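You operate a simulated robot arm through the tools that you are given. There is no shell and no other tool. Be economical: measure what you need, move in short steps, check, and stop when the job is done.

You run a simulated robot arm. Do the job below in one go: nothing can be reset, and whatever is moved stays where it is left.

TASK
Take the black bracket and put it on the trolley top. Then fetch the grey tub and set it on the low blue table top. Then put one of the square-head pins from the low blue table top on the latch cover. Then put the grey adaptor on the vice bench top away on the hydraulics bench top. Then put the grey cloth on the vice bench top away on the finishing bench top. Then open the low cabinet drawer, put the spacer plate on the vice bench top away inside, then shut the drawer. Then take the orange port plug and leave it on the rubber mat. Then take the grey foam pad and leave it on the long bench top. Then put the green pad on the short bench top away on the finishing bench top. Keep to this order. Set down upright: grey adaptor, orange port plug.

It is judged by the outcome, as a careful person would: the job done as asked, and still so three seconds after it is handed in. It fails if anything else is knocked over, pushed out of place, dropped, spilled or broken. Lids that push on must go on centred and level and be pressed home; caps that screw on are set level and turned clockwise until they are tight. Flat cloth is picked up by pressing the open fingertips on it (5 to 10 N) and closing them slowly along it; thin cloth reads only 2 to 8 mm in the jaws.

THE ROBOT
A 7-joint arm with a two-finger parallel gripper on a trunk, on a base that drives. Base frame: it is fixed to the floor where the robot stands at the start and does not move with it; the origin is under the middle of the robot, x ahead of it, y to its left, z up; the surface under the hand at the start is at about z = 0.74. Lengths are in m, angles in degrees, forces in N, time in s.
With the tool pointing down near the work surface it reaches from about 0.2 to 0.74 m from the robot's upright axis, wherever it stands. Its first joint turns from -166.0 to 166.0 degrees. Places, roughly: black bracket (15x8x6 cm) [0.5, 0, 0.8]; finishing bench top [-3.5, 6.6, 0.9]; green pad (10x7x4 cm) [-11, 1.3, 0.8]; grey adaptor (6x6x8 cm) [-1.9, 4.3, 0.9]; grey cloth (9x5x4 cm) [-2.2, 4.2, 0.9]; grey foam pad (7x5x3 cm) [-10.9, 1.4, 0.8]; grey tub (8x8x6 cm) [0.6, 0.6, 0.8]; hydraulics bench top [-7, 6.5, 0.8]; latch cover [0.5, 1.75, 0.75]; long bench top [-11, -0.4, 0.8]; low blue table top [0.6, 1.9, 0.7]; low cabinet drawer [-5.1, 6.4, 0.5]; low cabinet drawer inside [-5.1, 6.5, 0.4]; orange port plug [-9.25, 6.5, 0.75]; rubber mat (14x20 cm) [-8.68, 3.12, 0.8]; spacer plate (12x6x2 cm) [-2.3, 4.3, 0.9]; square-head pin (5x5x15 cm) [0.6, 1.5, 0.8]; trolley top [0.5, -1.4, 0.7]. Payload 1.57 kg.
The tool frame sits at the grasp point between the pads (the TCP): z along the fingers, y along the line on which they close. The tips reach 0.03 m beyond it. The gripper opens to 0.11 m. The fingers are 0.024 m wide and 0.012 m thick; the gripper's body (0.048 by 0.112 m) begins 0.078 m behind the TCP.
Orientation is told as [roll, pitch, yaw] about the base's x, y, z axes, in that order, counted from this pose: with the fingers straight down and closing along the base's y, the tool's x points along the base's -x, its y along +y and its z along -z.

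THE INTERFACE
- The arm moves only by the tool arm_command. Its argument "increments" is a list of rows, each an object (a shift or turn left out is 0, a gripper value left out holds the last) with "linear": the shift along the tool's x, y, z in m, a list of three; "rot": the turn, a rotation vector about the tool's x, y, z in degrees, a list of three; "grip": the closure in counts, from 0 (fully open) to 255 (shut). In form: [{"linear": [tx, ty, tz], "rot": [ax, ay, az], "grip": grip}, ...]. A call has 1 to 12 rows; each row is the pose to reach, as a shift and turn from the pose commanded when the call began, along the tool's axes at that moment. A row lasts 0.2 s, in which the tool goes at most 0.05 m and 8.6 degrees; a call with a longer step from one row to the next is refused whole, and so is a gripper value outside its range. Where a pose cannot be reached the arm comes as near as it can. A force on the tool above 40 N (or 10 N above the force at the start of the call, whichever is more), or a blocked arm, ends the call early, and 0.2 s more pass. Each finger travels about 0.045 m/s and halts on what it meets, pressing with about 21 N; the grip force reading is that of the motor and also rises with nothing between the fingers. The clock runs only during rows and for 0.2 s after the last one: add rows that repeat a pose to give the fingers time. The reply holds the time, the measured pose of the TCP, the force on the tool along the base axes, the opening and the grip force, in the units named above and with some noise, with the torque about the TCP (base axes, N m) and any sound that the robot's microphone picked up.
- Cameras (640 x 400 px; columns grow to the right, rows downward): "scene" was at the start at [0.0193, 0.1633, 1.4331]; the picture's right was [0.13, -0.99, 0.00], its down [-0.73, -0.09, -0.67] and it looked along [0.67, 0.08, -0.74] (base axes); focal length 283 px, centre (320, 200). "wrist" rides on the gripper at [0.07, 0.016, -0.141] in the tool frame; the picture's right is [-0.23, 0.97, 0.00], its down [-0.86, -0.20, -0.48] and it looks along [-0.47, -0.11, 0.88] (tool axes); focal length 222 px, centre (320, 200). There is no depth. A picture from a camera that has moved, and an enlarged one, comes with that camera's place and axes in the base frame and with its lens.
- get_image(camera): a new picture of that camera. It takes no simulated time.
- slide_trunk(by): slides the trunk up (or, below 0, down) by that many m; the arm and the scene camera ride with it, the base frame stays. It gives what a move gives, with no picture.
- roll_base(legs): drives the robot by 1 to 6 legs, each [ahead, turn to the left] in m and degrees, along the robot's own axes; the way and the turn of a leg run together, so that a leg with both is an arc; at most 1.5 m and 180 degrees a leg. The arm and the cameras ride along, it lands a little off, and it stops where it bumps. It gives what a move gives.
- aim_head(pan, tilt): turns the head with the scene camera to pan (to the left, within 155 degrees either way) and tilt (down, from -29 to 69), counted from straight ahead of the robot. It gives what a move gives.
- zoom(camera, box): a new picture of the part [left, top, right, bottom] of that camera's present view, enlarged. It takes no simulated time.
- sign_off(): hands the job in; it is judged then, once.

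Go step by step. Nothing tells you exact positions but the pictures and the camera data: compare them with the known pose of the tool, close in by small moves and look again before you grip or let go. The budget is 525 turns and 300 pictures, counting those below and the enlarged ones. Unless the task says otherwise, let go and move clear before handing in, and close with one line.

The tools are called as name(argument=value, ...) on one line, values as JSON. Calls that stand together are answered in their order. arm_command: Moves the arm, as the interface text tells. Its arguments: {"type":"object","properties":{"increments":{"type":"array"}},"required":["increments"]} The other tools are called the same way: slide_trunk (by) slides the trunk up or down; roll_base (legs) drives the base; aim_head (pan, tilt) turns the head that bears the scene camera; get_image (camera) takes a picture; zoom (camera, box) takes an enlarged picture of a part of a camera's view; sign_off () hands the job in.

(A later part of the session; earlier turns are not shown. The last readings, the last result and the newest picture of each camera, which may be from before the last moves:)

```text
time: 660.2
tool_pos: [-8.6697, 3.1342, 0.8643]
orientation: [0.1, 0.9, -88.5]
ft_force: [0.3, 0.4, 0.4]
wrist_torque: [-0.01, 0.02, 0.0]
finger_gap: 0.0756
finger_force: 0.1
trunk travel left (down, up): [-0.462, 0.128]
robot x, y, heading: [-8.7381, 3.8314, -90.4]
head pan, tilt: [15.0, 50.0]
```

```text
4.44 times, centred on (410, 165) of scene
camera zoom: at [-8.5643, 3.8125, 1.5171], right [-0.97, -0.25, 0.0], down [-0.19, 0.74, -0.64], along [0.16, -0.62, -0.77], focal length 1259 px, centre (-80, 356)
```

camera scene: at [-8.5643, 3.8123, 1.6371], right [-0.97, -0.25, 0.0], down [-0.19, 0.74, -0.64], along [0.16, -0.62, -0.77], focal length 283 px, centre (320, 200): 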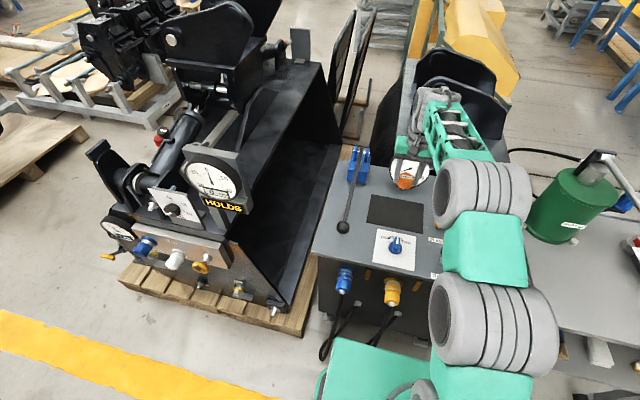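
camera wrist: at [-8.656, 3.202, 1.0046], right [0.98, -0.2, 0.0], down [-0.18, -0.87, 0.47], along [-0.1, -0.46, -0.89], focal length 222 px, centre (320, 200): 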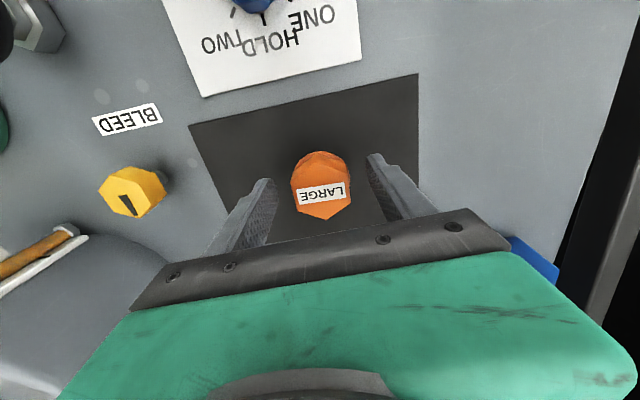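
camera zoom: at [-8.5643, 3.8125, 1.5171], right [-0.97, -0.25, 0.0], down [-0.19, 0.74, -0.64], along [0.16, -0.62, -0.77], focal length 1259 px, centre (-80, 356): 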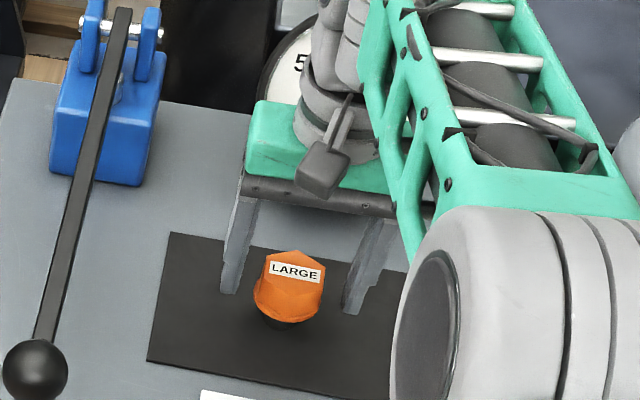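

Plug stands upright on the mat. Rise and retreat, then look toward the short/long benches (-11, 1.3).

slide_trunk(by=0.125)

get_image(camera="wrist")

arm_command(increments=[{"linear": [0.04, 0, 0]}, {"linear": [0.08, 0, 0]}, {"linear": [0.12, 0, 0]}, {"linear": [0.16, 0, 0]}])

roll_base(legs=[[-0.5, 0]])

aim_head(pan=-60, tilt=25)

get_image(camera="scene")

```text
time: 661.7
tool_pos: [-8.6698, 3.1344, 0.9882]
orientation: [0.0, 0.9, -88.6]
ft_force: [-0.1, 0.0, 0.2]
wrist_torque: [-0.05, 0.05, -0.02]
finger_gap: 0.0757
finger_force: 0.0
trunk travel left (down, up): [-0.587, 0.003]
robot x, y, heading: [-8.7396, 3.8317, -90.3]
head pan, tilt: [15.0, 50.0]
```

```text
103 pictures are left
camera wrist: at [-8.656, 3.202, 1.1294], right [0.98, -0.2, 0.0], down [-0.18, -0.87, 0.46], along [-0.1, -0.45, -0.89], focal length 222 px, centre (320, 200)
```

wrist: 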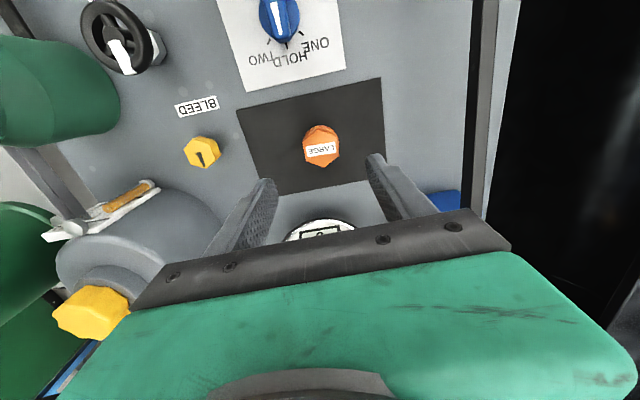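

```text
time: 662.7
tool_pos: [-8.6726, 3.2929, 0.9921]
orientation: [0.1, 0.7, -88.6]
ft_force: [-0.1, -0.2, -0.3]
wrist_torque: [-0.05, 0.01, 0.05]
finger_gap: 0.0754
finger_force: 0.1
trunk travel left (down, up): [-0.587, 0.003]
robot x, y, heading: [-8.7422, 3.8285, -90.7]
head pan, tilt: [15.0, 50.0]
```

```text
time: 665.7
tool_pos: [-8.6649, 3.8023, 0.9911]
orientation: [0.1, 0.9, -87.7]
ft_force: [-0.4, 0.6, -1.0]
wrist_torque: [0.01, -0.01, -0.03]
finger_gap: 0.0753
finger_force: 0.0
trunk travel left (down, up): [-0.587, 0.003]
robot x, y, heading: [-8.7398, 4.3356, -89.3]
head pan, tilt: [15.0, 50.0]
```

```text
time: 667.2
tool_pos: [-8.6652, 3.8035, 0.9931]
orientation: [0.2, 0.9, -87.7]
ft_force: [-0.3, -0.4, 0.2]
wrist_torque: [0.01, -0.01, 0.0]
finger_gap: 0.0756
finger_force: 0.0
trunk travel left (down, up): [-0.587, 0.003]
robot x, y, heading: [-8.7353, 4.3383, -89.3]
head pan, tilt: [-60.0, 25.0]
```

```text
102 pictures are left
camera scene: at [-8.664, 4.3509, 1.6795], right [-0.51, 0.86, 0.0], down [0.36, 0.21, -0.91], along [-0.78, -0.46, -0.42], focal length 283 px, centre (320, 200)
```

scene: 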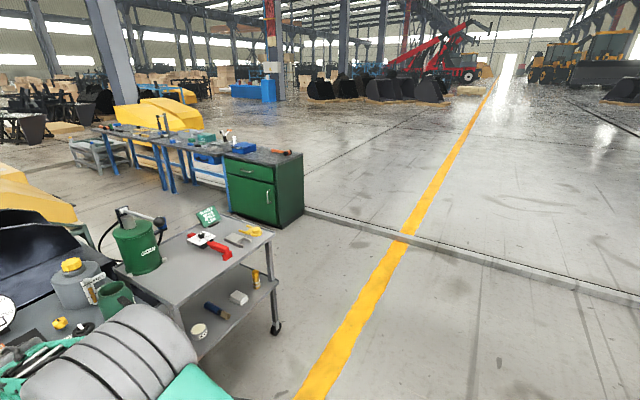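

Benches stand in a row at x≈-11 south of the green cabinet. Drive west then face south and look.

roll_base(legs=[[0, -90.5], [1.5, 0], [0, 90]])

aim_head(pan=-15, tilt=25)

get_image(camera="scene")

```text
time: 682.3
tool_pos: [-10.1958, 3.7765, 0.993]
orientation: [0.2, 0.9, -88.3]
ft_force: [-0.4, 0.2, 0.0]
wrist_torque: [0.0, -0.04, 0.01]
finger_gap: 0.0753
finger_force: 0.1
trunk travel left (down, up): [-0.587, 0.003]
robot x, y, heading: [-10.2658, 4.313, -90.1]
head pan, tilt: [-60.0, 25.0]
```

```text
time: 683.4
tool_pos: [-10.1971, 3.7768, 0.9918]
orientation: [0.1, 0.8, -88.3]
ft_force: [-0.5, 0.3, -0.5]
wrist_torque: [0.0, 0.0, 0.0]
finger_gap: 0.0756
finger_force: 0.1
trunk travel left (down, up): [-0.587, 0.003]
robot x, y, heading: [-10.2669, 4.3152, -90.0]
head pan, tilt: [-15.0, 25.0]
```

```text
101 pictures are left
camera scene: at [-10.1351, 4.2823, 1.6796], right [-0.96, 0.26, 0.0], down [0.11, 0.41, -0.91], along [-0.24, -0.87, -0.42], focal length 283 px, centre (320, 200)
```

scene: 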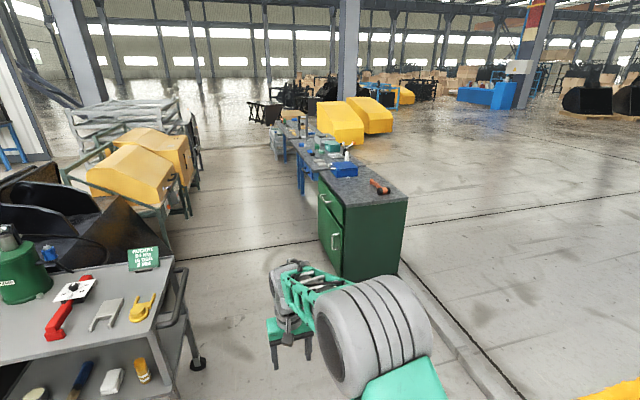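

The benches are reachable from their east side along x≈-10.2. Drive south.

roll_base(legs=[[0, 1.5], [1.5, 0], [1.0, -3]])

aim_head(pan=-75, tilt=38)

get_image(camera="scene")

aim_head(pan=-40, tilt=30)

get_image(camera="scene")

```text
time: 696.0
tool_pos: [-10.2181, 1.2762, 0.9914]
orientation: [0.1, 0.9, -90.8]
ft_force: [-0.7, 0.3, -0.2]
wrist_torque: [0.01, 0.0, -0.02]
finger_gap: 0.0753
finger_force: 0.0
trunk travel left (down, up): [-0.587, 0.003]
robot x, y, heading: [-10.2638, 1.8164, -92.5]
head pan, tilt: [-15.0, 25.0]
```

```text
time: 697.3
tool_pos: [-10.2178, 1.2759, 0.9926]
orientation: [0.1, 0.9, -90.9]
ft_force: [0.0, -0.1, 0.4]
wrist_torque: [-0.03, 0.02, -0.02]
finger_gap: 0.0756
finger_force: 0.0
trunk travel left (down, up): [-0.587, 0.003]
robot x, y, heading: [-10.2607, 1.8109, -93.1]
head pan, tilt: [-75.0, 38.0]
```

```text
100 pictures are left
camera scene: at [-10.1892, 1.8478, 1.6593], right [-0.21, 0.98, 0.0], down [0.6, 0.13, -0.79], along [-0.77, -0.17, -0.62], focal length 283 px, centre (320, 200)
```

scene: 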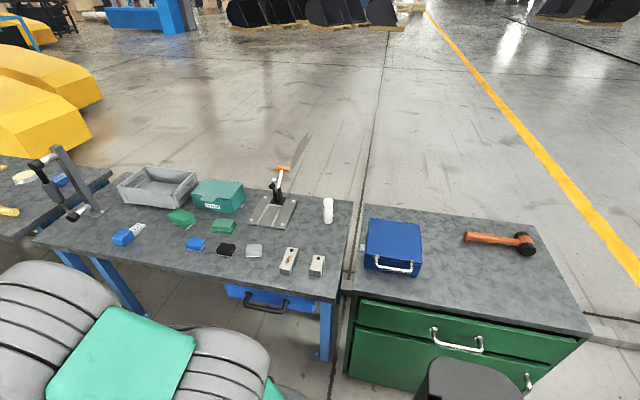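

```text
time: 698.3
tool_pos: [-10.2182, 1.2762, 0.9925]
orientation: [0.1, 0.9, -90.8]
ft_force: [0.3, -0.1, -0.6]
wrist_torque: [0.0, -0.02, -0.01]
finger_gap: 0.0756
finger_force: 0.0
trunk travel left (down, up): [-0.587, 0.003]
robot x, y, heading: [-10.2654, 1.8165, -92.6]
head pan, tilt: [-40.0, 30.0]
```

```text
99 pictures are left
camera scene: at [-10.1663, 1.7998, 1.6716], right [-0.73, 0.68, 0.0], down [0.34, 0.37, -0.87], along [-0.59, -0.64, -0.5], focal length 283 px, centre (320, 200)
```

scene: 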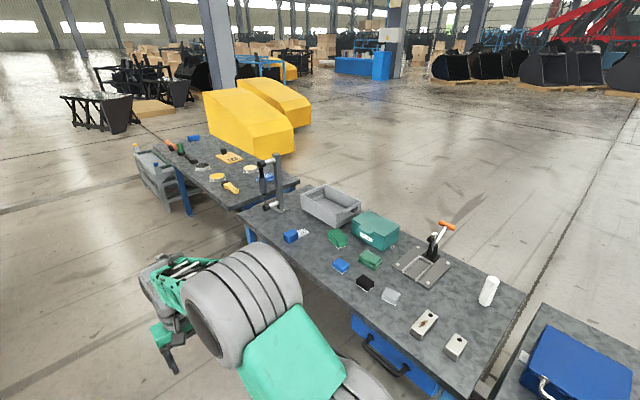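

zoom(camera="scene", box=[270, 200, 480, 330])

zoom(camera="scene", box=[120, 110, 320, 230])

```text
3.05 times, centred on (375, 265) of scene
camera zoom: at [-10.1663, 1.7998, 1.6716], right [-0.73, 0.68, 0.0], down [0.34, 0.37, -0.87], along [-0.59, -0.64, -0.5], focal length 863 px, centre (152, 2)
```

zoom: 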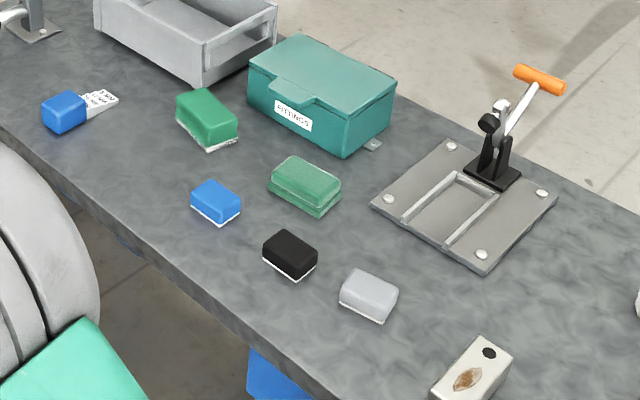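

```text
3.20 times, centred on (220, 170) of scene
camera zoom: at [-10.1663, 1.7998, 1.6716], right [-0.73, 0.68, 0.0], down [0.34, 0.37, -0.87], along [-0.59, -0.64, -0.5], focal length 906 px, centre (640, 296)
```

zoom: 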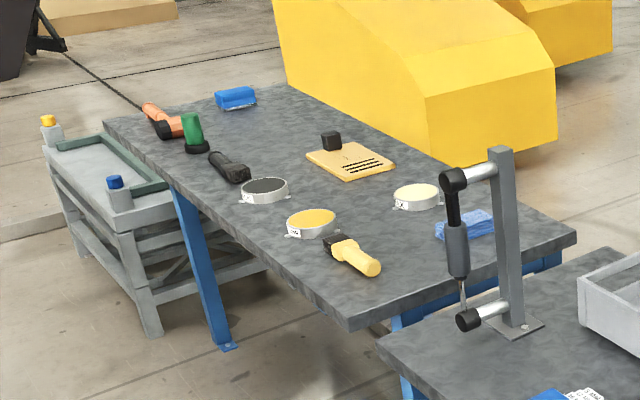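

Grey foam pad ≈(-10.884, 1.424); the textured green pad ≈(-10.99, 1.235). The long bench's north end (y 0.41) has free space at about (-10.95, 0.30). I drive abreast of the pads.

roll_base(legs=[[0.4, 0], [0, -87.5]])

get_image(camera="wrist")

```text
time: 704.5
tool_pos: [-10.817, 1.3222, 0.9924]
orientation: [0.1, 0.9, -176.8]
ft_force: [-0.5, -1.3, -0.6]
wrist_torque: [-0.02, 0.01, -0.01]
finger_gap: 0.0755
finger_force: 0.0
trunk travel left (down, up): [-0.587, 0.003]
robot x, y, heading: [-10.2797, 1.4012, -178.6]
head pan, tilt: [-40.0, 30.0]
```

```text
96 pictures are left
camera wrist: at [-10.7488, 1.3092, 1.1334], right [-0.17, -0.98, 0.0], down [-0.87, 0.15, 0.47], along [-0.46, 0.08, -0.89], focal length 222 px, centre (320, 200)
```

wrist: 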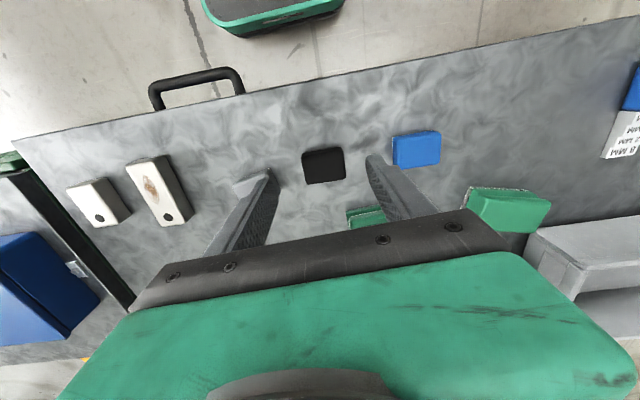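

arm_command(increments=[{"linear": [-0.018, -0.037, 0], "grip": 0}, {"linear": [-0.036, -0.074, 0]}, {"linear": [-0.052, -0.111, 0]}])

get_image(camera="wrist")

zoom(camera="wrist", box=[240, 90, 400, 220])

```text
time: 705.3
tool_pos: [-10.8768, 1.429, 0.9915]
orientation: [0.1, 0.9, -176.8]
ft_force: [0.4, -0.4, -0.4]
wrist_torque: [-0.01, 0.0, 0.01]
finger_gap: 0.1099
finger_force: 0.1
trunk travel left (down, up): [-0.587, 0.003]
robot x, y, heading: [-10.2787, 1.4044, -178.6]
head pan, tilt: [-40.0, 30.0]
```

```text
95 pictures are left
camera wrist: at [-10.8097, 1.4164, 1.1324], right [-0.17, -0.98, 0.0], down [-0.87, 0.15, 0.47], along [-0.46, 0.08, -0.89], focal length 222 px, centre (320, 200)
```

wrist: 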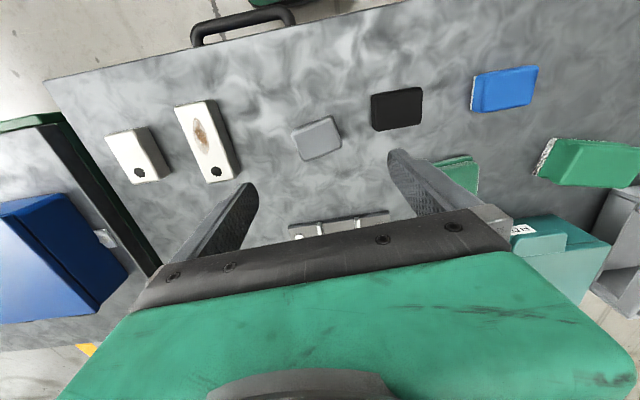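

```text
3.08 times, centred on (320, 155) of wrist
camera zoom: at [-10.8097, 1.4164, 1.1324], right [-0.17, -0.98, 0.0], down [-0.87, 0.15, 0.47], along [-0.46, 0.08, -0.89], focal length 684 px, centre (320, 338)
```

zoom: 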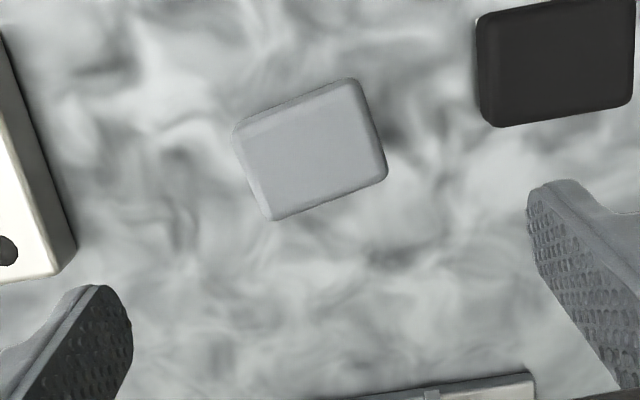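

Grey pad centre (-10.877, 1.432). Turn 9°, preset 8.5 cm opening, and descend.

arm_command(increments=[{"linear": [0, -0.004, 0.03], "rot": [0, 0, -5], "grip": 58}, {"linear": [0, -0.004, 0.06], "rot": [0, 0, -9.4]}, {"linear": [0, -0.004, 0.09], "rot": [0, 0, -9.4]}, {"linear": [0, -0.004, 0.115], "rot": [0, 0, -9.4]}])

get_image(camera="wrist")

```text
time: 706.3
tool_pos: [-10.8731, 1.4338, 0.8762]
orientation: [0.2, 0.8, -167.4]
ft_force: [0.2, -0.5, 0.1]
wrist_torque: [0.01, 0.0, -0.03]
finger_gap: 0.0849
finger_force: 0.1
trunk travel left (down, up): [-0.587, 0.003]
robot x, y, heading: [-10.2815, 1.407, -178.6]
head pan, tilt: [-40.0, 30.0]
```

```text
93 pictures are left
camera wrist: at [-10.804, 1.433, 1.0165], right [-0.01, -1.0, 0.0], down [-0.89, 0.01, 0.47], along [-0.47, 0.0, -0.89], focal length 222 px, centre (320, 200)
```

wrist: 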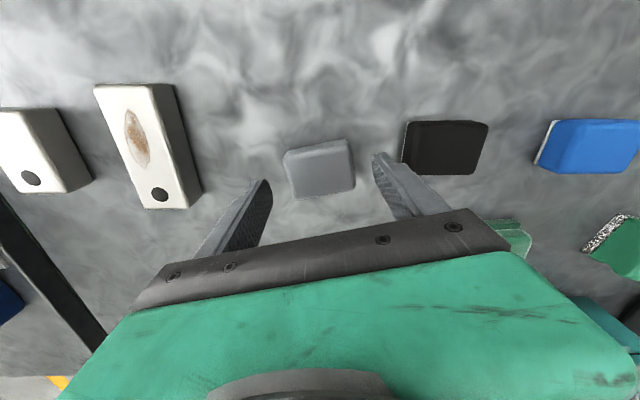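

arm_command(increments=[{"linear": [0, 0, 0.015]}, {"linear": [0, 0, 0.03]}, {"linear": [0, 0, 0.036]}, {"linear": [0, 0, 0.042]}, {"linear": [0, 0, 0.048]}])

```text
time: 707.5
tool_pos: [-10.8725, 1.4337, 0.8313]
orientation: [0.2, 0.7, -167.5]
ft_force: [4.5, 0.8, 13.4]
wrist_torque: [0.59, 0.15, -0.14]
finger_gap: 0.0847
finger_force: 0.1
trunk travel left (down, up): [-0.587, 0.003]
robot x, y, heading: [-10.2792, 1.4074, -178.9]
head pan, tilt: [-40.0, 30.0]
```

Bench contact (z≈0.80). Raise 6 mm and close.

arm_command(increments=[{"linear": [0, 0, -0.009]}, {"linear": [0, 0, -0.009], "grip": 90}, {"linear": [0, 0, -0.009], "grip": 120}, {"linear": [0, 0, -0.009], "grip": 150}, {"linear": [0, 0, -0.009], "grip": 170}, {"linear": [0, 0, -0.009], "grip": 170}])

get_image(camera="wrist")

```text
time: 708.9
tool_pos: [-10.8725, 1.4325, 0.8368]
orientation: [0.2, 0.8, -167.4]
ft_force: [0.9, 1.0, -0.2]
wrist_torque: [0.01, -0.02, 0.03]
finger_gap: 0.0608
finger_force: 20.7
trunk travel left (down, up): [-0.587, 0.003]
robot x, y, heading: [-10.2842, 1.4038, -178.8]
head pan, tilt: [-40.0, 30.0]
```

```text
92 pictures are left
camera wrist: at [-10.8038, 1.4326, 0.9783], right [-0.01, -1.0, 0.0], down [-0.89, 0.01, 0.47], along [-0.47, 0.0, -0.89], focal length 222 px, centre (320, 200)
```

wrist: 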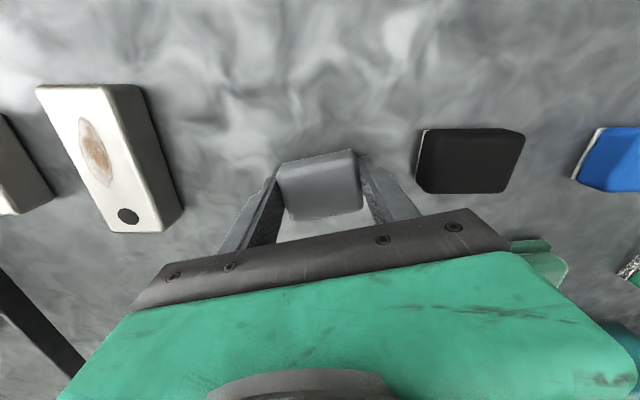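

arm_command(increments=[{"linear": [0, 0, -0.02]}, {"linear": [0, 0, -0.06]}, {"linear": [0, 0, -0.1]}, {"linear": [0, 0, -0.14]}, {"linear": [0, 0, -0.16]}])

get_image(camera="wrist")

```text
time: 710.1
tool_pos: [-10.8748, 1.4335, 1.0]
orientation: [0.2, 0.9, -167.4]
ft_force: [0.8, -0.1, -0.9]
wrist_torque: [-0.01, 0.04, 0.02]
finger_gap: 0.0609
finger_force: 21.2
trunk travel left (down, up): [-0.587, 0.003]
robot x, y, heading: [-10.2816, 1.4061, -178.7]
head pan, tilt: [-40.0, 30.0]
```

```text
91 pictures are left
camera wrist: at [-10.8057, 1.4328, 1.1403], right [-0.01, -1.0, 0.0], down [-0.89, 0.01, 0.46], along [-0.46, 0.0, -0.89], focal length 222 px, centre (320, 200)
```

wrist: 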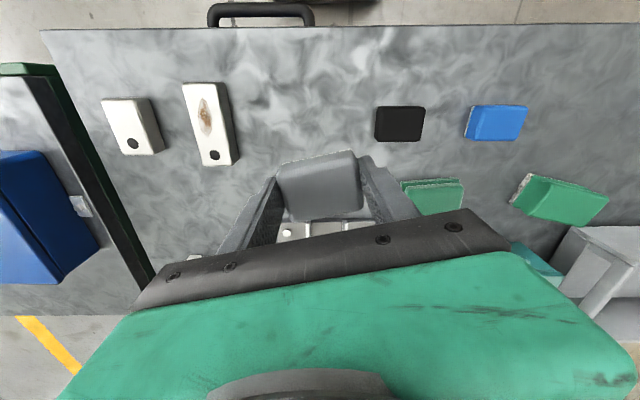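

Pad held. Drive to the long bench's north end.

roll_base(legs=[[0, 88.7], [1.08, 0]])

aim_head(pan=-70, tilt=40)

get_image(camera="scene")

```text
time: 719.5
tool_pos: [-10.281, -0.263, 0.9981]
orientation: [0.2, 0.8, -77.4]
ft_force: [0.4, 0.3, 0.2]
wrist_torque: [-0.03, -0.02, 0.01]
finger_gap: 0.0609
finger_force: 21.1
trunk travel left (down, up): [-0.587, 0.003]
robot x, y, heading: [-10.2573, 0.3345, -88.4]
head pan, tilt: [-40.0, 30.0]
```

```text
time: 720.4
tool_pos: [-10.2834, -0.2635, 0.9985]
orientation: [0.1, 0.8, -77.3]
ft_force: [0.2, 0.3, 0.1]
wrist_torque: [-0.01, 0.03, -0.01]
finger_gap: 0.061
finger_force: 21.1
trunk travel left (down, up): [-0.587, 0.003]
robot x, y, heading: [-10.2573, 0.3289, -88.6]
head pan, tilt: [-70.0, 40.0]
```

```text
90 pictures are left
camera scene: at [-10.18, 0.3609, 1.6563], right [-0.37, 0.93, 0.0], down [0.6, 0.23, -0.77], along [-0.71, -0.28, -0.64], focal length 283 px, centre (320, 200)
```

scene: 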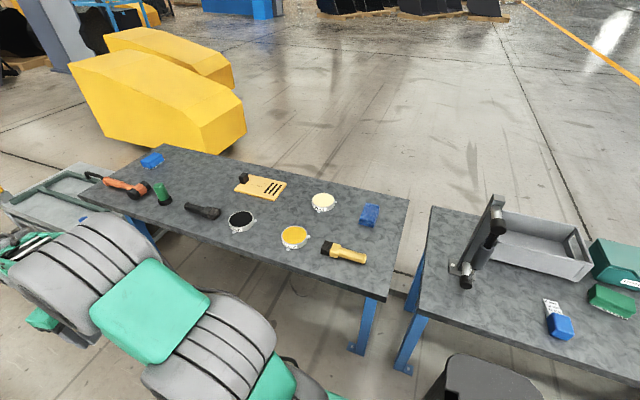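

Free spot at (-10.985, 0.25) between torch and blue cloth. Turn to face the bench and close in.

roll_base(legs=[[0, -91.5], [0.12, 0]])

get_image(camera="wrist")

```text
time: 725.5
tool_pos: [-10.9663, 0.3621, 0.9968]
orientation: [0.2, 0.9, -167.9]
ft_force: [-0.7, 0.1, 0.0]
wrist_torque: [-0.02, -0.05, 0.02]
finger_gap: 0.061
finger_force: 20.5
trunk travel left (down, up): [-0.587, 0.003]
robot x, y, heading: [-10.3778, 0.3271, -179.4]
head pan, tilt: [-70.0, 40.0]
```

```text
89 pictures are left
camera wrist: at [-10.8978, 0.3613, 1.1394], right [-0.02, -1.0, 0.0], down [-0.89, 0.02, 0.46], along [-0.46, 0.01, -0.89], focal length 222 px, centre (320, 200)
```

wrist: 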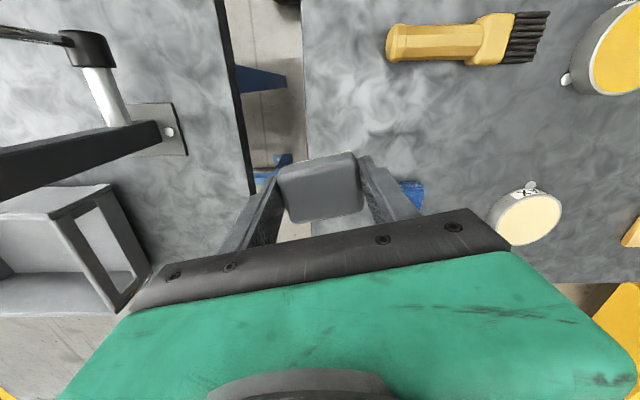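

arm_command(increments=[{"linear": [-0.005, 0.038, 0]}, {"linear": [-0.01, 0.0766, 0]}])

slide_trunk(by=-0.12)

get_image(camera="wrist")

```text
time: 726.1
tool_pos: [-10.9596, 0.286, 0.9998]
orientation: [0.2, 0.9, -168.1]
ft_force: [-0.2, -0.1, -0.1]
wrist_torque: [0.0, 0.02, -0.02]
finger_gap: 0.0608
finger_force: 20.7
trunk travel left (down, up): [-0.587, 0.003]
robot x, y, heading: [-10.3717, 0.3268, -179.3]
head pan, tilt: [-70.0, 40.0]
```

```text
time: 727.6
tool_pos: [-10.96, 0.2862, 0.8787]
orientation: [0.2, 0.8, -168.0]
ft_force: [-0.1, -0.4, -0.6]
wrist_torque: [0.01, 0.0, 0.0]
finger_gap: 0.061
finger_force: 21.0
trunk travel left (down, up): [-0.467, 0.123]
robot x, y, heading: [-10.3755, 0.3271, -179.4]
head pan, tilt: [-70.0, 40.0]
```

```text
88 pictures are left
camera wrist: at [-10.8905, 0.2849, 1.0209], right [-0.02, -1.0, 0.0], down [-0.89, 0.02, 0.47], along [-0.47, 0.01, -0.89], focal length 222 px, centre (320, 200)
```

wrist: 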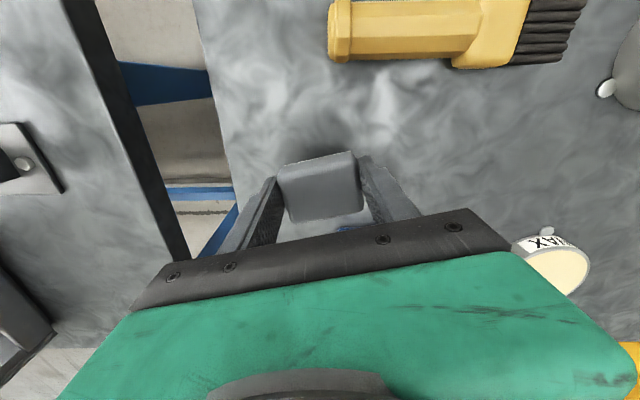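

arm_command(increments=[{"linear": [0, 0, 0.015]}, {"linear": [0, 0, 0.03]}, {"linear": [0, 0, 0.035]}, {"linear": [0, 0, 0.039]}, {"linear": [0, 0, 0.043]}])

```text
time: 728.8
tool_pos: [-10.9585, 0.2864, 0.8366]
orientation: [0.3, 0.8, -167.9]
ft_force: [-0.6, -1.1, 0.3]
wrist_torque: [0.05, 0.0, -0.03]
finger_gap: 0.0609
finger_force: 21.4
trunk travel left (down, up): [-0.467, 0.123]
robot x, y, heading: [-10.373, 0.3279, -179.1]
head pan, tilt: [-70.0, 40.0]
```

arm_command(increments=[{"linear": [0, 0, 0.002]}, {"linear": [0, 0, 0.004]}, {"linear": [0, 0, 0.005]}])

```text
time: 729.6
tool_pos: [-10.9594, 0.2875, 0.8346]
orientation: [0.2, 0.5, -168.0]
ft_force: [2.6, -1.0, 27.4]
wrist_torque: [0.03, 0.01, -0.05]
finger_gap: 0.0612
finger_force: 21.1
trunk travel left (down, up): [-0.467, 0.123]
robot x, y, heading: [-10.3715, 0.3258, -179.4]
head pan, tilt: [-70.0, 40.0]
```

Contact. Ease, open, rise.

arm_command(increments=[{"linear": [0, 0, -0.003]}, {"linear": [0, 0, -0.003], "grip": 90}, {"linear": [0, 0, -0.003], "grip": 60}, {"linear": [0, 0, -0.003], "grip": 60}])

slide_trunk(by=0.125)

get_image(camera="wrist")

```text
time: 730.6
tool_pos: [-10.9585, 0.287, 0.8338]
orientation: [0.2, 0.9, -168.0]
ft_force: [0.4, 0.2, 0.1]
wrist_torque: [0.0, 0.0, -0.01]
finger_gap: 0.0841
finger_force: 0.0
trunk travel left (down, up): [-0.467, 0.123]
robot x, y, heading: [-10.3721, 0.3253, -179.3]
head pan, tilt: [-70.0, 40.0]
```

```text
time: 732.1
tool_pos: [-10.957, 0.2857, 0.9568]
orientation: [0.2, 0.9, -168.0]
ft_force: [-0.3, -0.6, -0.5]
wrist_torque: [0.02, 0.0, 0.03]
finger_gap: 0.0842
finger_force: 0.0
trunk travel left (down, up): [-0.59, 0.0]
robot x, y, heading: [-10.3752, 0.3285, -179.0]
head pan, tilt: [-70.0, 40.0]
```

```text
87 pictures are left
camera wrist: at [-10.8896, 0.2848, 1.0984], right [-0.02, -1.0, 0.0], down [-0.89, 0.02, 0.46], along [-0.46, 0.01, -0.89], focal length 222 px, centre (320, 200)
```

wrist: 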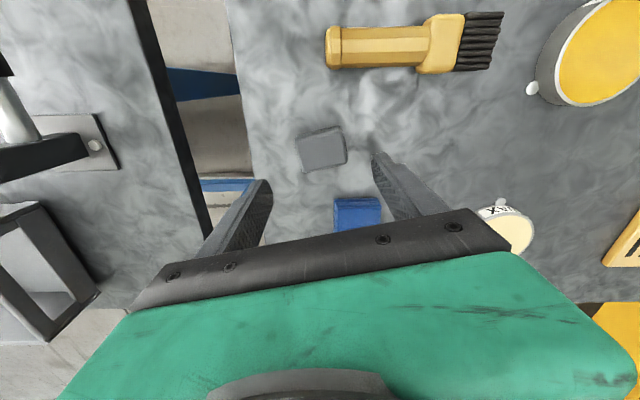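

Grey pad placed. Back off and return to the green pad (backing north with the arm pointing south, away from the tall stand).

arm_command(increments=[{"linear": [0, 0, -0.03], "grip": 0}, {"linear": [0, 0, -0.05]}])

roll_base(legs=[[-0.12, 0], [0, 89.5], [-0.95, 0], [0, -89.5], [0.1, 0]])

get_image(camera="wrist")

```text
time: 732.7
tool_pos: [-10.9582, 0.2845, 1.0077]
orientation: [0.2, 1.0, -168.1]
ft_force: [0.1, -0.1, 0.6]
wrist_torque: [-0.02, -0.01, -0.01]
finger_gap: 0.11
finger_force: 0.1
trunk travel left (down, up): [-0.59, 0.0]
robot x, y, heading: [-10.3726, 0.3282, -179.1]
head pan, tilt: [-70.0, 40.0]
```

```text
time: 746.8
tool_pos: [-10.9189, 1.2447, 1.0083]
orientation: [0.3, 0.9, -169.7]
ft_force: [-0.1, 0.1, -1.3]
wrist_torque: [-0.01, -0.01, -0.01]
finger_gap: 0.1099
finger_force: 0.1
trunk travel left (down, up): [-0.59, 0.0]
robot x, y, heading: [-10.3331, 1.2685, 179.2]
head pan, tilt: [-70.0, 40.0]
```

```text
86 pictures are left
camera wrist: at [-10.8504, 1.2409, 1.1485], right [-0.05, -1.0, 0.0], down [-0.88, 0.04, 0.46], along [-0.46, 0.02, -0.89], focal length 222 px, centre (320, 200)
```

wrist: 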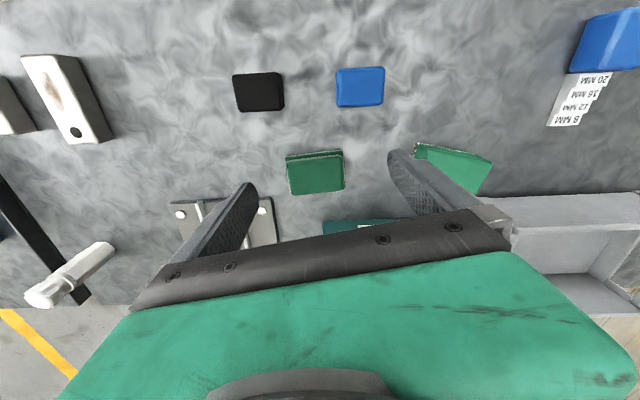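

zoom(camera="wrist", box=[240, 110, 400, 230])

```text
3.33 times, centred on (320, 170) of wrist
camera zoom: at [-10.8504, 1.2409, 1.1485], right [-0.05, -1.0, 0.0], down [-0.88, 0.04, 0.46], along [-0.46, 0.02, -0.89], focal length 740 px, centre (320, 300)
```

zoom: 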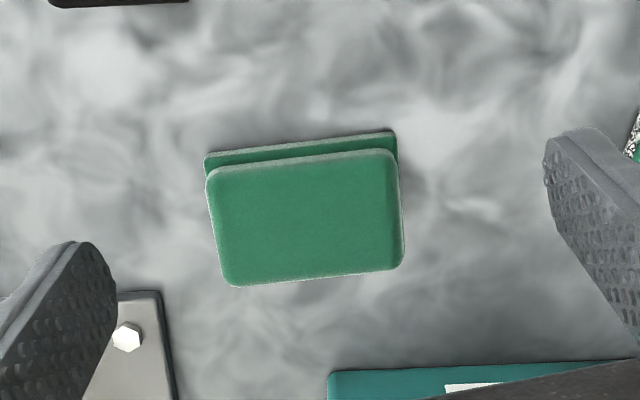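

Green pad centre (-10.97, 1.252), long side along y (~9 cm). Align and descend.

arm_command(increments=[{"linear": [-0.017, -0.005, 0.02], "rot": [0, 0, 3]}, {"linear": [-0.034, -0.01, 0.04], "rot": [0, 0, 6.1]}, {"linear": [-0.0495, -0.016, 0.06], "rot": [0, 0, 6.1]}, {"linear": [-0.0495, -0.016, 0.09], "rot": [0, 0, 6.1]}])

get_image(camera="wrist")

```text
time: 747.8
tool_pos: [-10.9689, 1.2518, 0.9161]
orientation: [0.1, 0.9, -175.7]
ft_force: [-0.5, -0.1, 0.3]
wrist_torque: [0.0, -0.02, 0.01]
finger_gap: 0.1098
finger_force: 0.1
trunk travel left (down, up): [-0.59, 0.0]
robot x, y, heading: [-10.3309, 1.2726, 178.9]
head pan, tilt: [-70.0, 40.0]
```

```text
84 pictures are left
camera wrist: at [-10.9004, 1.2406, 1.0572], right [-0.15, -0.99, 0.0], down [-0.87, 0.14, 0.47], along [-0.46, 0.07, -0.89], focal length 222 px, centre (320, 200)
```

wrist: 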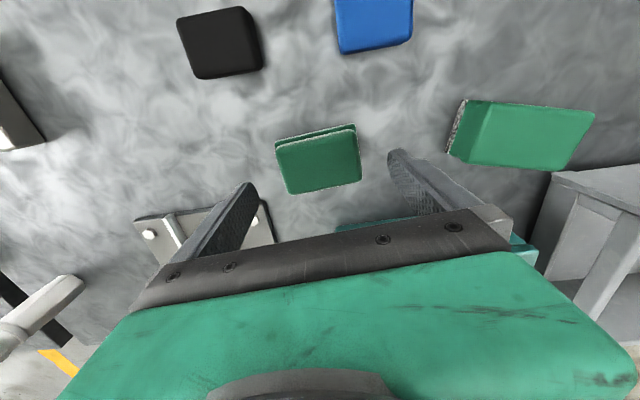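

arm_command(increments=[{"linear": [0, 0, 0.025]}, {"linear": [0, 0, 0.05]}, {"linear": [0, 0, 0.07]}, {"linear": [0, 0, 0.078]}])

get_image(camera="wrist")

```text
time: 748.8
tool_pos: [-10.9662, 1.2514, 0.8378]
orientation: [0.1, 0.9, -175.7]
ft_force: [-0.5, 0.3, -0.5]
wrist_torque: [0.0, -0.01, 0.02]
finger_gap: 0.1103
finger_force: 0.0
trunk travel left (down, up): [-0.59, 0.0]
robot x, y, heading: [-10.3319, 1.2717, 179.1]
head pan, tilt: [-70.0, 40.0]
```

```text
83 pictures are left
camera wrist: at [-10.8986, 1.2406, 0.9793], right [-0.15, -0.99, 0.0], down [-0.88, 0.14, 0.46], along [-0.46, 0.07, -0.89], focal length 222 px, centre (320, 200)
```

wrist: 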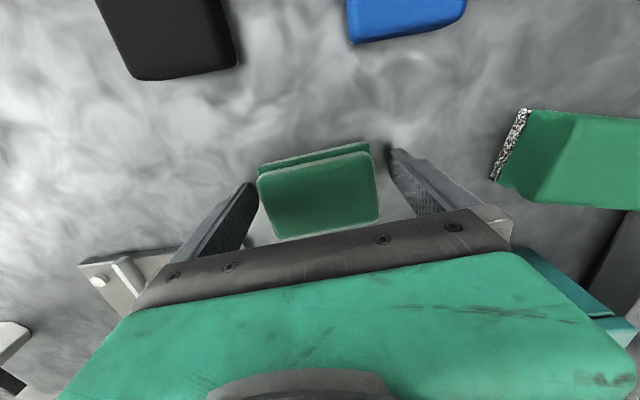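

Close on the pad and lift.

arm_command(increments=[{"grip": 30}, {"grip": 60}, {"grip": 90}, {"grip": 120}, {"grip": 150}, {"grip": 150}])

arm_command(increments=[{"linear": [0, 0, -0.02], "grip": 200}, {"linear": [0, 0, -0.06]}, {"linear": [0, 0, -0.1]}, {"linear": [0, 0, -0.14]}, {"linear": [0, 0, -0.165]}])

get_image(camera="wrist")

```text
time: 750.2
tool_pos: [-10.9668, 1.2517, 0.8372]
orientation: [0.0, 0.9, -175.7]
ft_force: [0.1, -0.1, 0.1]
wrist_torque: [-0.01, 0.01, -0.02]
finger_gap: 0.0908
finger_force: 21.3
trunk travel left (down, up): [-0.59, 0.0]
robot x, y, heading: [-10.3334, 1.2717, 179.0]
head pan, tilt: [-70.0, 40.0]
```

```text
time: 751.4
tool_pos: [-10.969, 1.2525, 1.0044]
orientation: [0.1, 0.8, -175.7]
ft_force: [0.8, 1.2, -0.1]
wrist_torque: [0.01, 0.01, 0.01]
finger_gap: 0.0908
finger_force: 21.4
trunk travel left (down, up): [-0.59, 0.0]
robot x, y, heading: [-10.33, 1.2699, 179.1]
head pan, tilt: [-70.0, 40.0]
```

```text
82 pictures are left
camera wrist: at [-10.9016, 1.2413, 1.1463], right [-0.15, -0.99, 0.0], down [-0.88, 0.14, 0.46], along [-0.46, 0.07, -0.89], focal length 222 px, centre (320, 200)
```

wrist: 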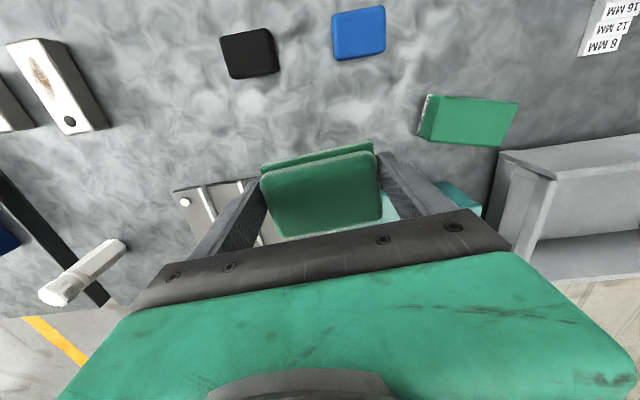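

Pad held. Long drive back to the finishing bench along the y≈4.2 aisle.

roll_base(legs=[[-0.1, 0], [0, -89.5], [1.5, 0], [1.4, 0], [0, -89.5]])

```text
time: 773.8
tool_pos: [-9.5372, 4.1698, 1.0046]
orientation: [0.1, 0.8, 2.8]
ft_force: [0.9, 0.1, -1.3]
wrist_torque: [0.0, 0.01, 0.0]
finger_gap: 0.0908
finger_force: 21.2
trunk travel left (down, up): [-0.59, 0.0]
robot x, y, heading: [-10.1759, 4.1656, -2.6]
head pan, tilt: [-70.0, 40.0]
```

roll_base(legs=[[0, 3], [1.5, 0], [1.5, 0], [1.5, 0]])

```text
time: 795.7
tool_pos: [-5.0404, 4.2129, 1.0041]
orientation: [0.1, 0.9, 5.9]
ft_force: [-0.1, 0.2, 0.3]
wrist_torque: [-0.02, 0.02, -0.04]
finger_gap: 0.091
finger_force: 21.3
trunk travel left (down, up): [-0.59, 0.0]
robot x, y, heading: [-5.6752, 4.1761, 0.7]
head pan, tilt: [-70.0, 40.0]
```

roll_base(legs=[[0, -0.7], [1.5, 0], [0.78, 0], [0, 97], [1.28, 0], [0, -7]])

aim_head(pan=5, tilt=42)

get_image(camera="scene")

get_image(camera="wrist")

```text
time: 818.0
tool_pos: [-3.479, 6.0726, 1.0033]
orientation: [0.2, 0.8, 92.9]
ft_force: [0.3, 0.9, 0.3]
wrist_torque: [0.02, 0.03, 0.0]
finger_gap: 0.0908
finger_force: 21.4
trunk travel left (down, up): [-0.59, 0.0]
robot x, y, heading: [-3.4785, 5.4325, 87.8]
head pan, tilt: [-70.0, 40.0]
```

```text
time: 819.5
tool_pos: [-3.4797, 6.0718, 1.0045]
orientation: [0.1, 1.0, 92.9]
ft_force: [0.0, 0.2, -0.7]
wrist_torque: [-0.02, 0.0, -0.02]
finger_gap: 0.091
finger_force: 21.4
trunk travel left (down, up): [-0.59, 0.0]
robot x, y, heading: [-3.4762, 5.4336, 87.9]
head pan, tilt: [5.0, 42.0]
```

```text
81 pictures are left
camera scene: at [-3.6376, 5.4625, 1.6563], right [1.0, 0.05, 0.0], down [0.03, -0.67, -0.74], along [-0.03, 0.74, -0.67], focal length 283 px, centre (320, 200)
```

scene: 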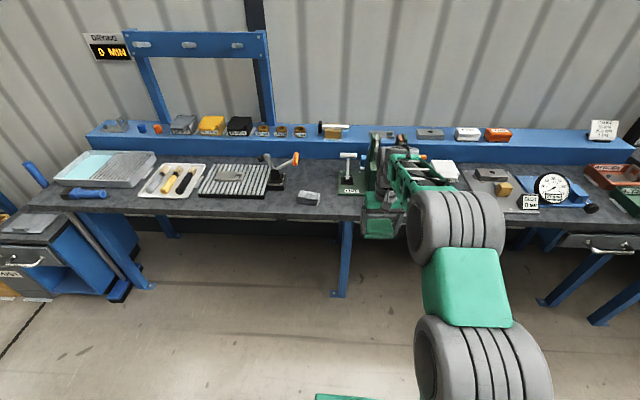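

```text
80 pictures are left
camera wrist: at [-3.4934, 6.0038, 1.1458], right [-0.98, 0.18, 0.0], down [0.16, 0.87, 0.46], along [0.08, 0.46, -0.89], focal length 222 px, centre (320, 200)
```

wrist: 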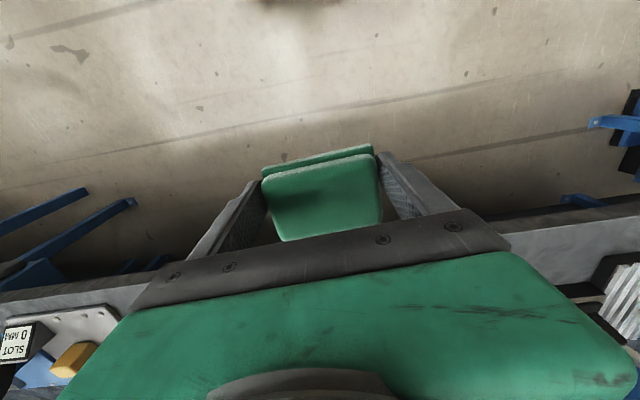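

zoom(camera="scene", box=[260, 130, 420, 230])

```text
4.00 times, centred on (340, 180) of scene
camera zoom: at [-3.6376, 5.4625, 1.6563], right [1.0, 0.05, 0.0], down [0.03, -0.67, -0.74], along [-0.03, 0.74, -0.67], focal length 1133 px, centre (240, 280)
```

zoom: 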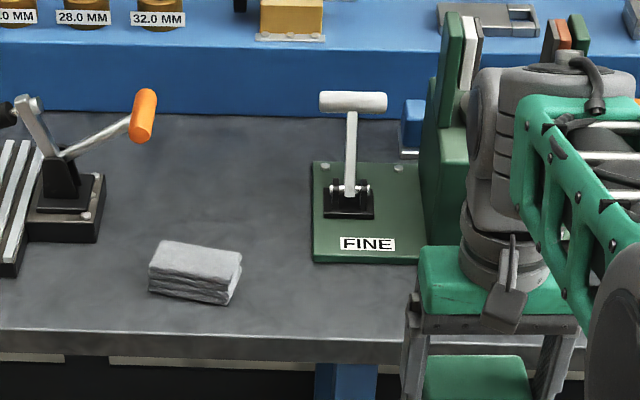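

I'll use the front strip right of the cloth: pad centre (-3.59, 6.313). Shift the hand left, square it, and approach.

arm_command(increments=[{"linear": [-0.001, 0.03, 0], "rot": [0, 0, 2]}, {"linear": [-0.003, 0.06, 0], "rot": [0, 0, 4]}, {"linear": [-0.0045, 0.09, 0], "rot": [0, 0, 4.9]}])

roll_base(legs=[[0, 2], [0.2, 0]])

get_image(camera="wrist")

get_image(camera="scene")

```text
time: 820.3
tool_pos: [-3.5714, 6.0718, 1.0065]
orientation: [0.0, 1.0, 87.9]
ft_force: [0.0, -0.1, -0.4]
wrist_torque: [-0.04, -0.01, -0.01]
finger_gap: 0.091
finger_force: 20.6
trunk travel left (down, up): [-0.59, 0.0]
robot x, y, heading: [-3.4787, 5.4337, 87.6]
head pan, tilt: [5.0, 42.0]
```

```text
time: 822.2
tool_pos: [-3.5915, 6.27, 1.005]
orientation: [0.1, 0.9, 89.8]
ft_force: [-0.2, -0.6, -1.0]
wrist_torque: [-0.01, -0.01, -0.01]
finger_gap: 0.0912
finger_force: 20.7
trunk travel left (down, up): [-0.59, 0.0]
robot x, y, heading: [-3.4772, 5.6367, 89.4]
head pan, tilt: [5.0, 42.0]
```

```text
78 pictures are left
camera wrist: at [-3.6076, 6.2015, 1.1463], right [-0.97, 0.23, 0.0], down [0.2, 0.86, 0.46], along [0.11, 0.45, -0.89], focal length 222 px, centre (320, 200)
```

wrist: 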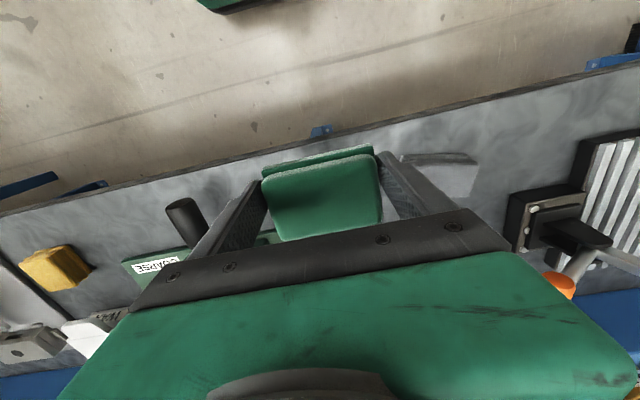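

```text
77 pictures are left
camera scene: at [-3.6372, 5.6592, 1.6563], right [1.0, 0.08, 0.0], down [0.05, -0.67, -0.74], along [-0.06, 0.74, -0.67], focal length 283 px, centre (320, 200)
```

scene: 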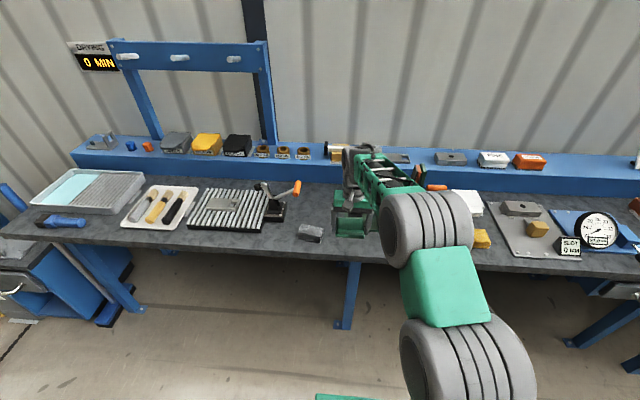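

arm_command(increments=[{"linear": [-0.022, -0.003, 0]}, {"linear": [-0.043, -0.006, 0]}])

slide_trunk(by=-0.08)

get_image(camera="wrist")

zoom(camera="scene", box=[260, 110, 420, 230])

```text
time: 822.9
tool_pos: [-3.5838, 6.3125, 1.0052]
orientation: [0.1, 0.9, 89.9]
ft_force: [0.0, 1.1, 0.5]
wrist_torque: [0.01, -0.01, -0.01]
finger_gap: 0.0908
finger_force: 20.9
trunk travel left (down, up): [-0.59, 0.0]
robot x, y, heading: [-3.4854, 5.6369, 89.6]
head pan, tilt: [5.0, 42.0]
```

```text
time: 824.0
tool_pos: [-3.5843, 6.3128, 0.9253]
orientation: [0.1, 1.0, 89.8]
ft_force: [0.7, -0.2, -0.3]
wrist_torque: [-0.03, -0.01, 0.02]
finger_gap: 0.0909
finger_force: 21.4
trunk travel left (down, up): [-0.51, 0.08]
robot x, y, heading: [-3.4815, 5.6338, 89.5]
head pan, tilt: [5.0, 42.0]
```

```text
76 pictures are left
camera wrist: at [-3.6007, 6.2451, 1.0669], right [-0.97, 0.23, 0.0], down [0.2, 0.86, 0.47], along [0.11, 0.45, -0.89], focal length 222 px, centre (320, 200)
```

wrist: 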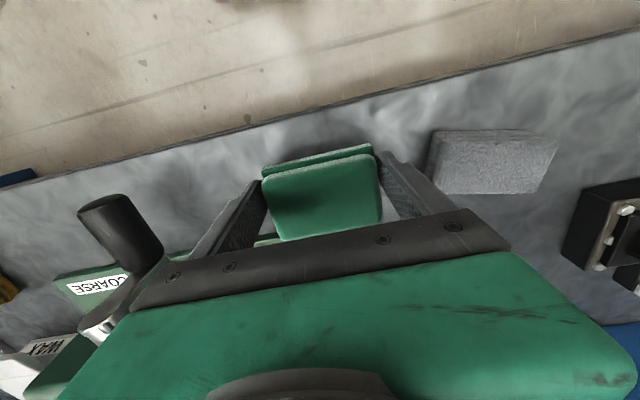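

```text
3.33 times, centred on (340, 170) of scene
camera zoom: at [-3.6371, 5.6582, 1.5763], right [1.0, 0.08, 0.0], down [0.05, -0.67, -0.74], along [-0.06, 0.74, -0.67], focal length 944 px, centre (253, 300)
```

zoom: 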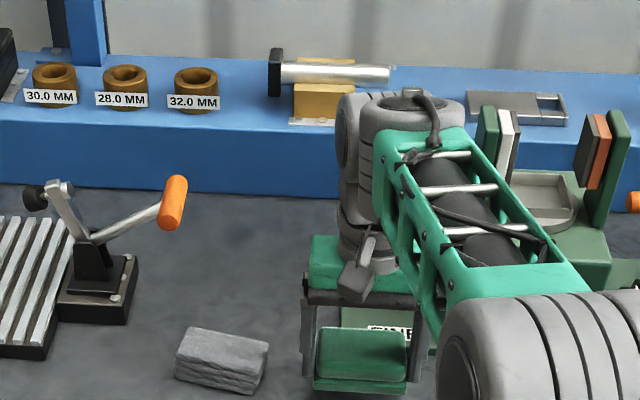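

Clear on both sides. Lower to contact.

arm_command(increments=[{"linear": [0, 0, 0.01]}, {"linear": [0, 0, 0.02]}, {"linear": [0, 0, 0.025]}, {"linear": [0, 0, 0.028]}, {"linear": [0, 0, 0.031]}])

```text
time: 825.2
tool_pos: [-3.5835, 6.3131, 0.898]
orientation: [0.1, 0.5, 89.9]
ft_force: [0.1, -1.9, 15.0]
wrist_torque: [-0.14, -0.41, -0.08]
finger_gap: 0.0909
finger_force: 21.1
trunk travel left (down, up): [-0.51, 0.08]
robot x, y, heading: [-3.4762, 5.6333, 89.4]
head pan, tilt: [5.0, 42.0]
```

arm_command(increments=[{"linear": [0, 0, -0.003]}, {"linear": [0, 0, -0.003], "grip": 30}, {"linear": [0, 0, -0.003], "grip": 10}, {"linear": [0, 0, -0.003], "grip": 10}])

slide_trunk(by=0.08)

get_image(camera="wrist")

```text
time: 826.2
tool_pos: [-3.584, 6.3134, 0.8976]
orientation: [0.1, 1.0, 89.9]
ft_force: [0.6, -0.4, 0.6]
wrist_torque: [0.01, -0.01, -0.01]
finger_gap: 0.1057
finger_force: 0.0
trunk travel left (down, up): [-0.51, 0.08]
robot x, y, heading: [-3.4738, 5.6379, 89.6]
head pan, tilt: [5.0, 42.0]
```

```text
time: 827.4
tool_pos: [-3.5835, 6.3133, 0.9767]
orientation: [0.1, 0.9, 89.7]
ft_force: [-0.4, 0.0, -0.5]
wrist_torque: [0.01, 0.04, 0.01]
finger_gap: 0.1056
finger_force: 0.0
trunk travel left (down, up): [-0.59, 0.0]
robot x, y, heading: [-3.4754, 5.6339, 89.5]
head pan, tilt: [5.0, 42.0]
```

```text
74 pictures are left
camera wrist: at [-3.6002, 6.2457, 1.1187], right [-0.97, 0.23, 0.0], down [0.2, 0.86, 0.46], along [0.11, 0.45, -0.89], focal length 222 px, centre (320, 200)
```

wrist: 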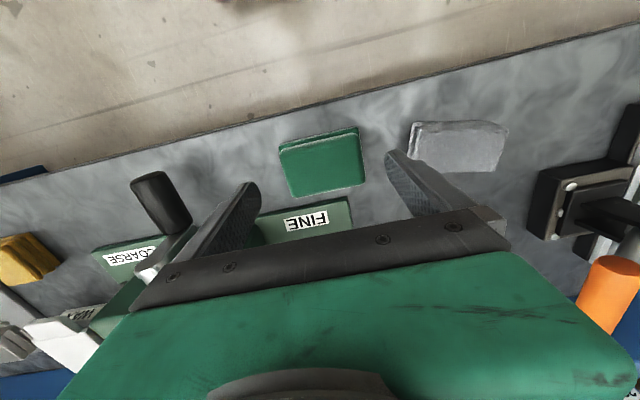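

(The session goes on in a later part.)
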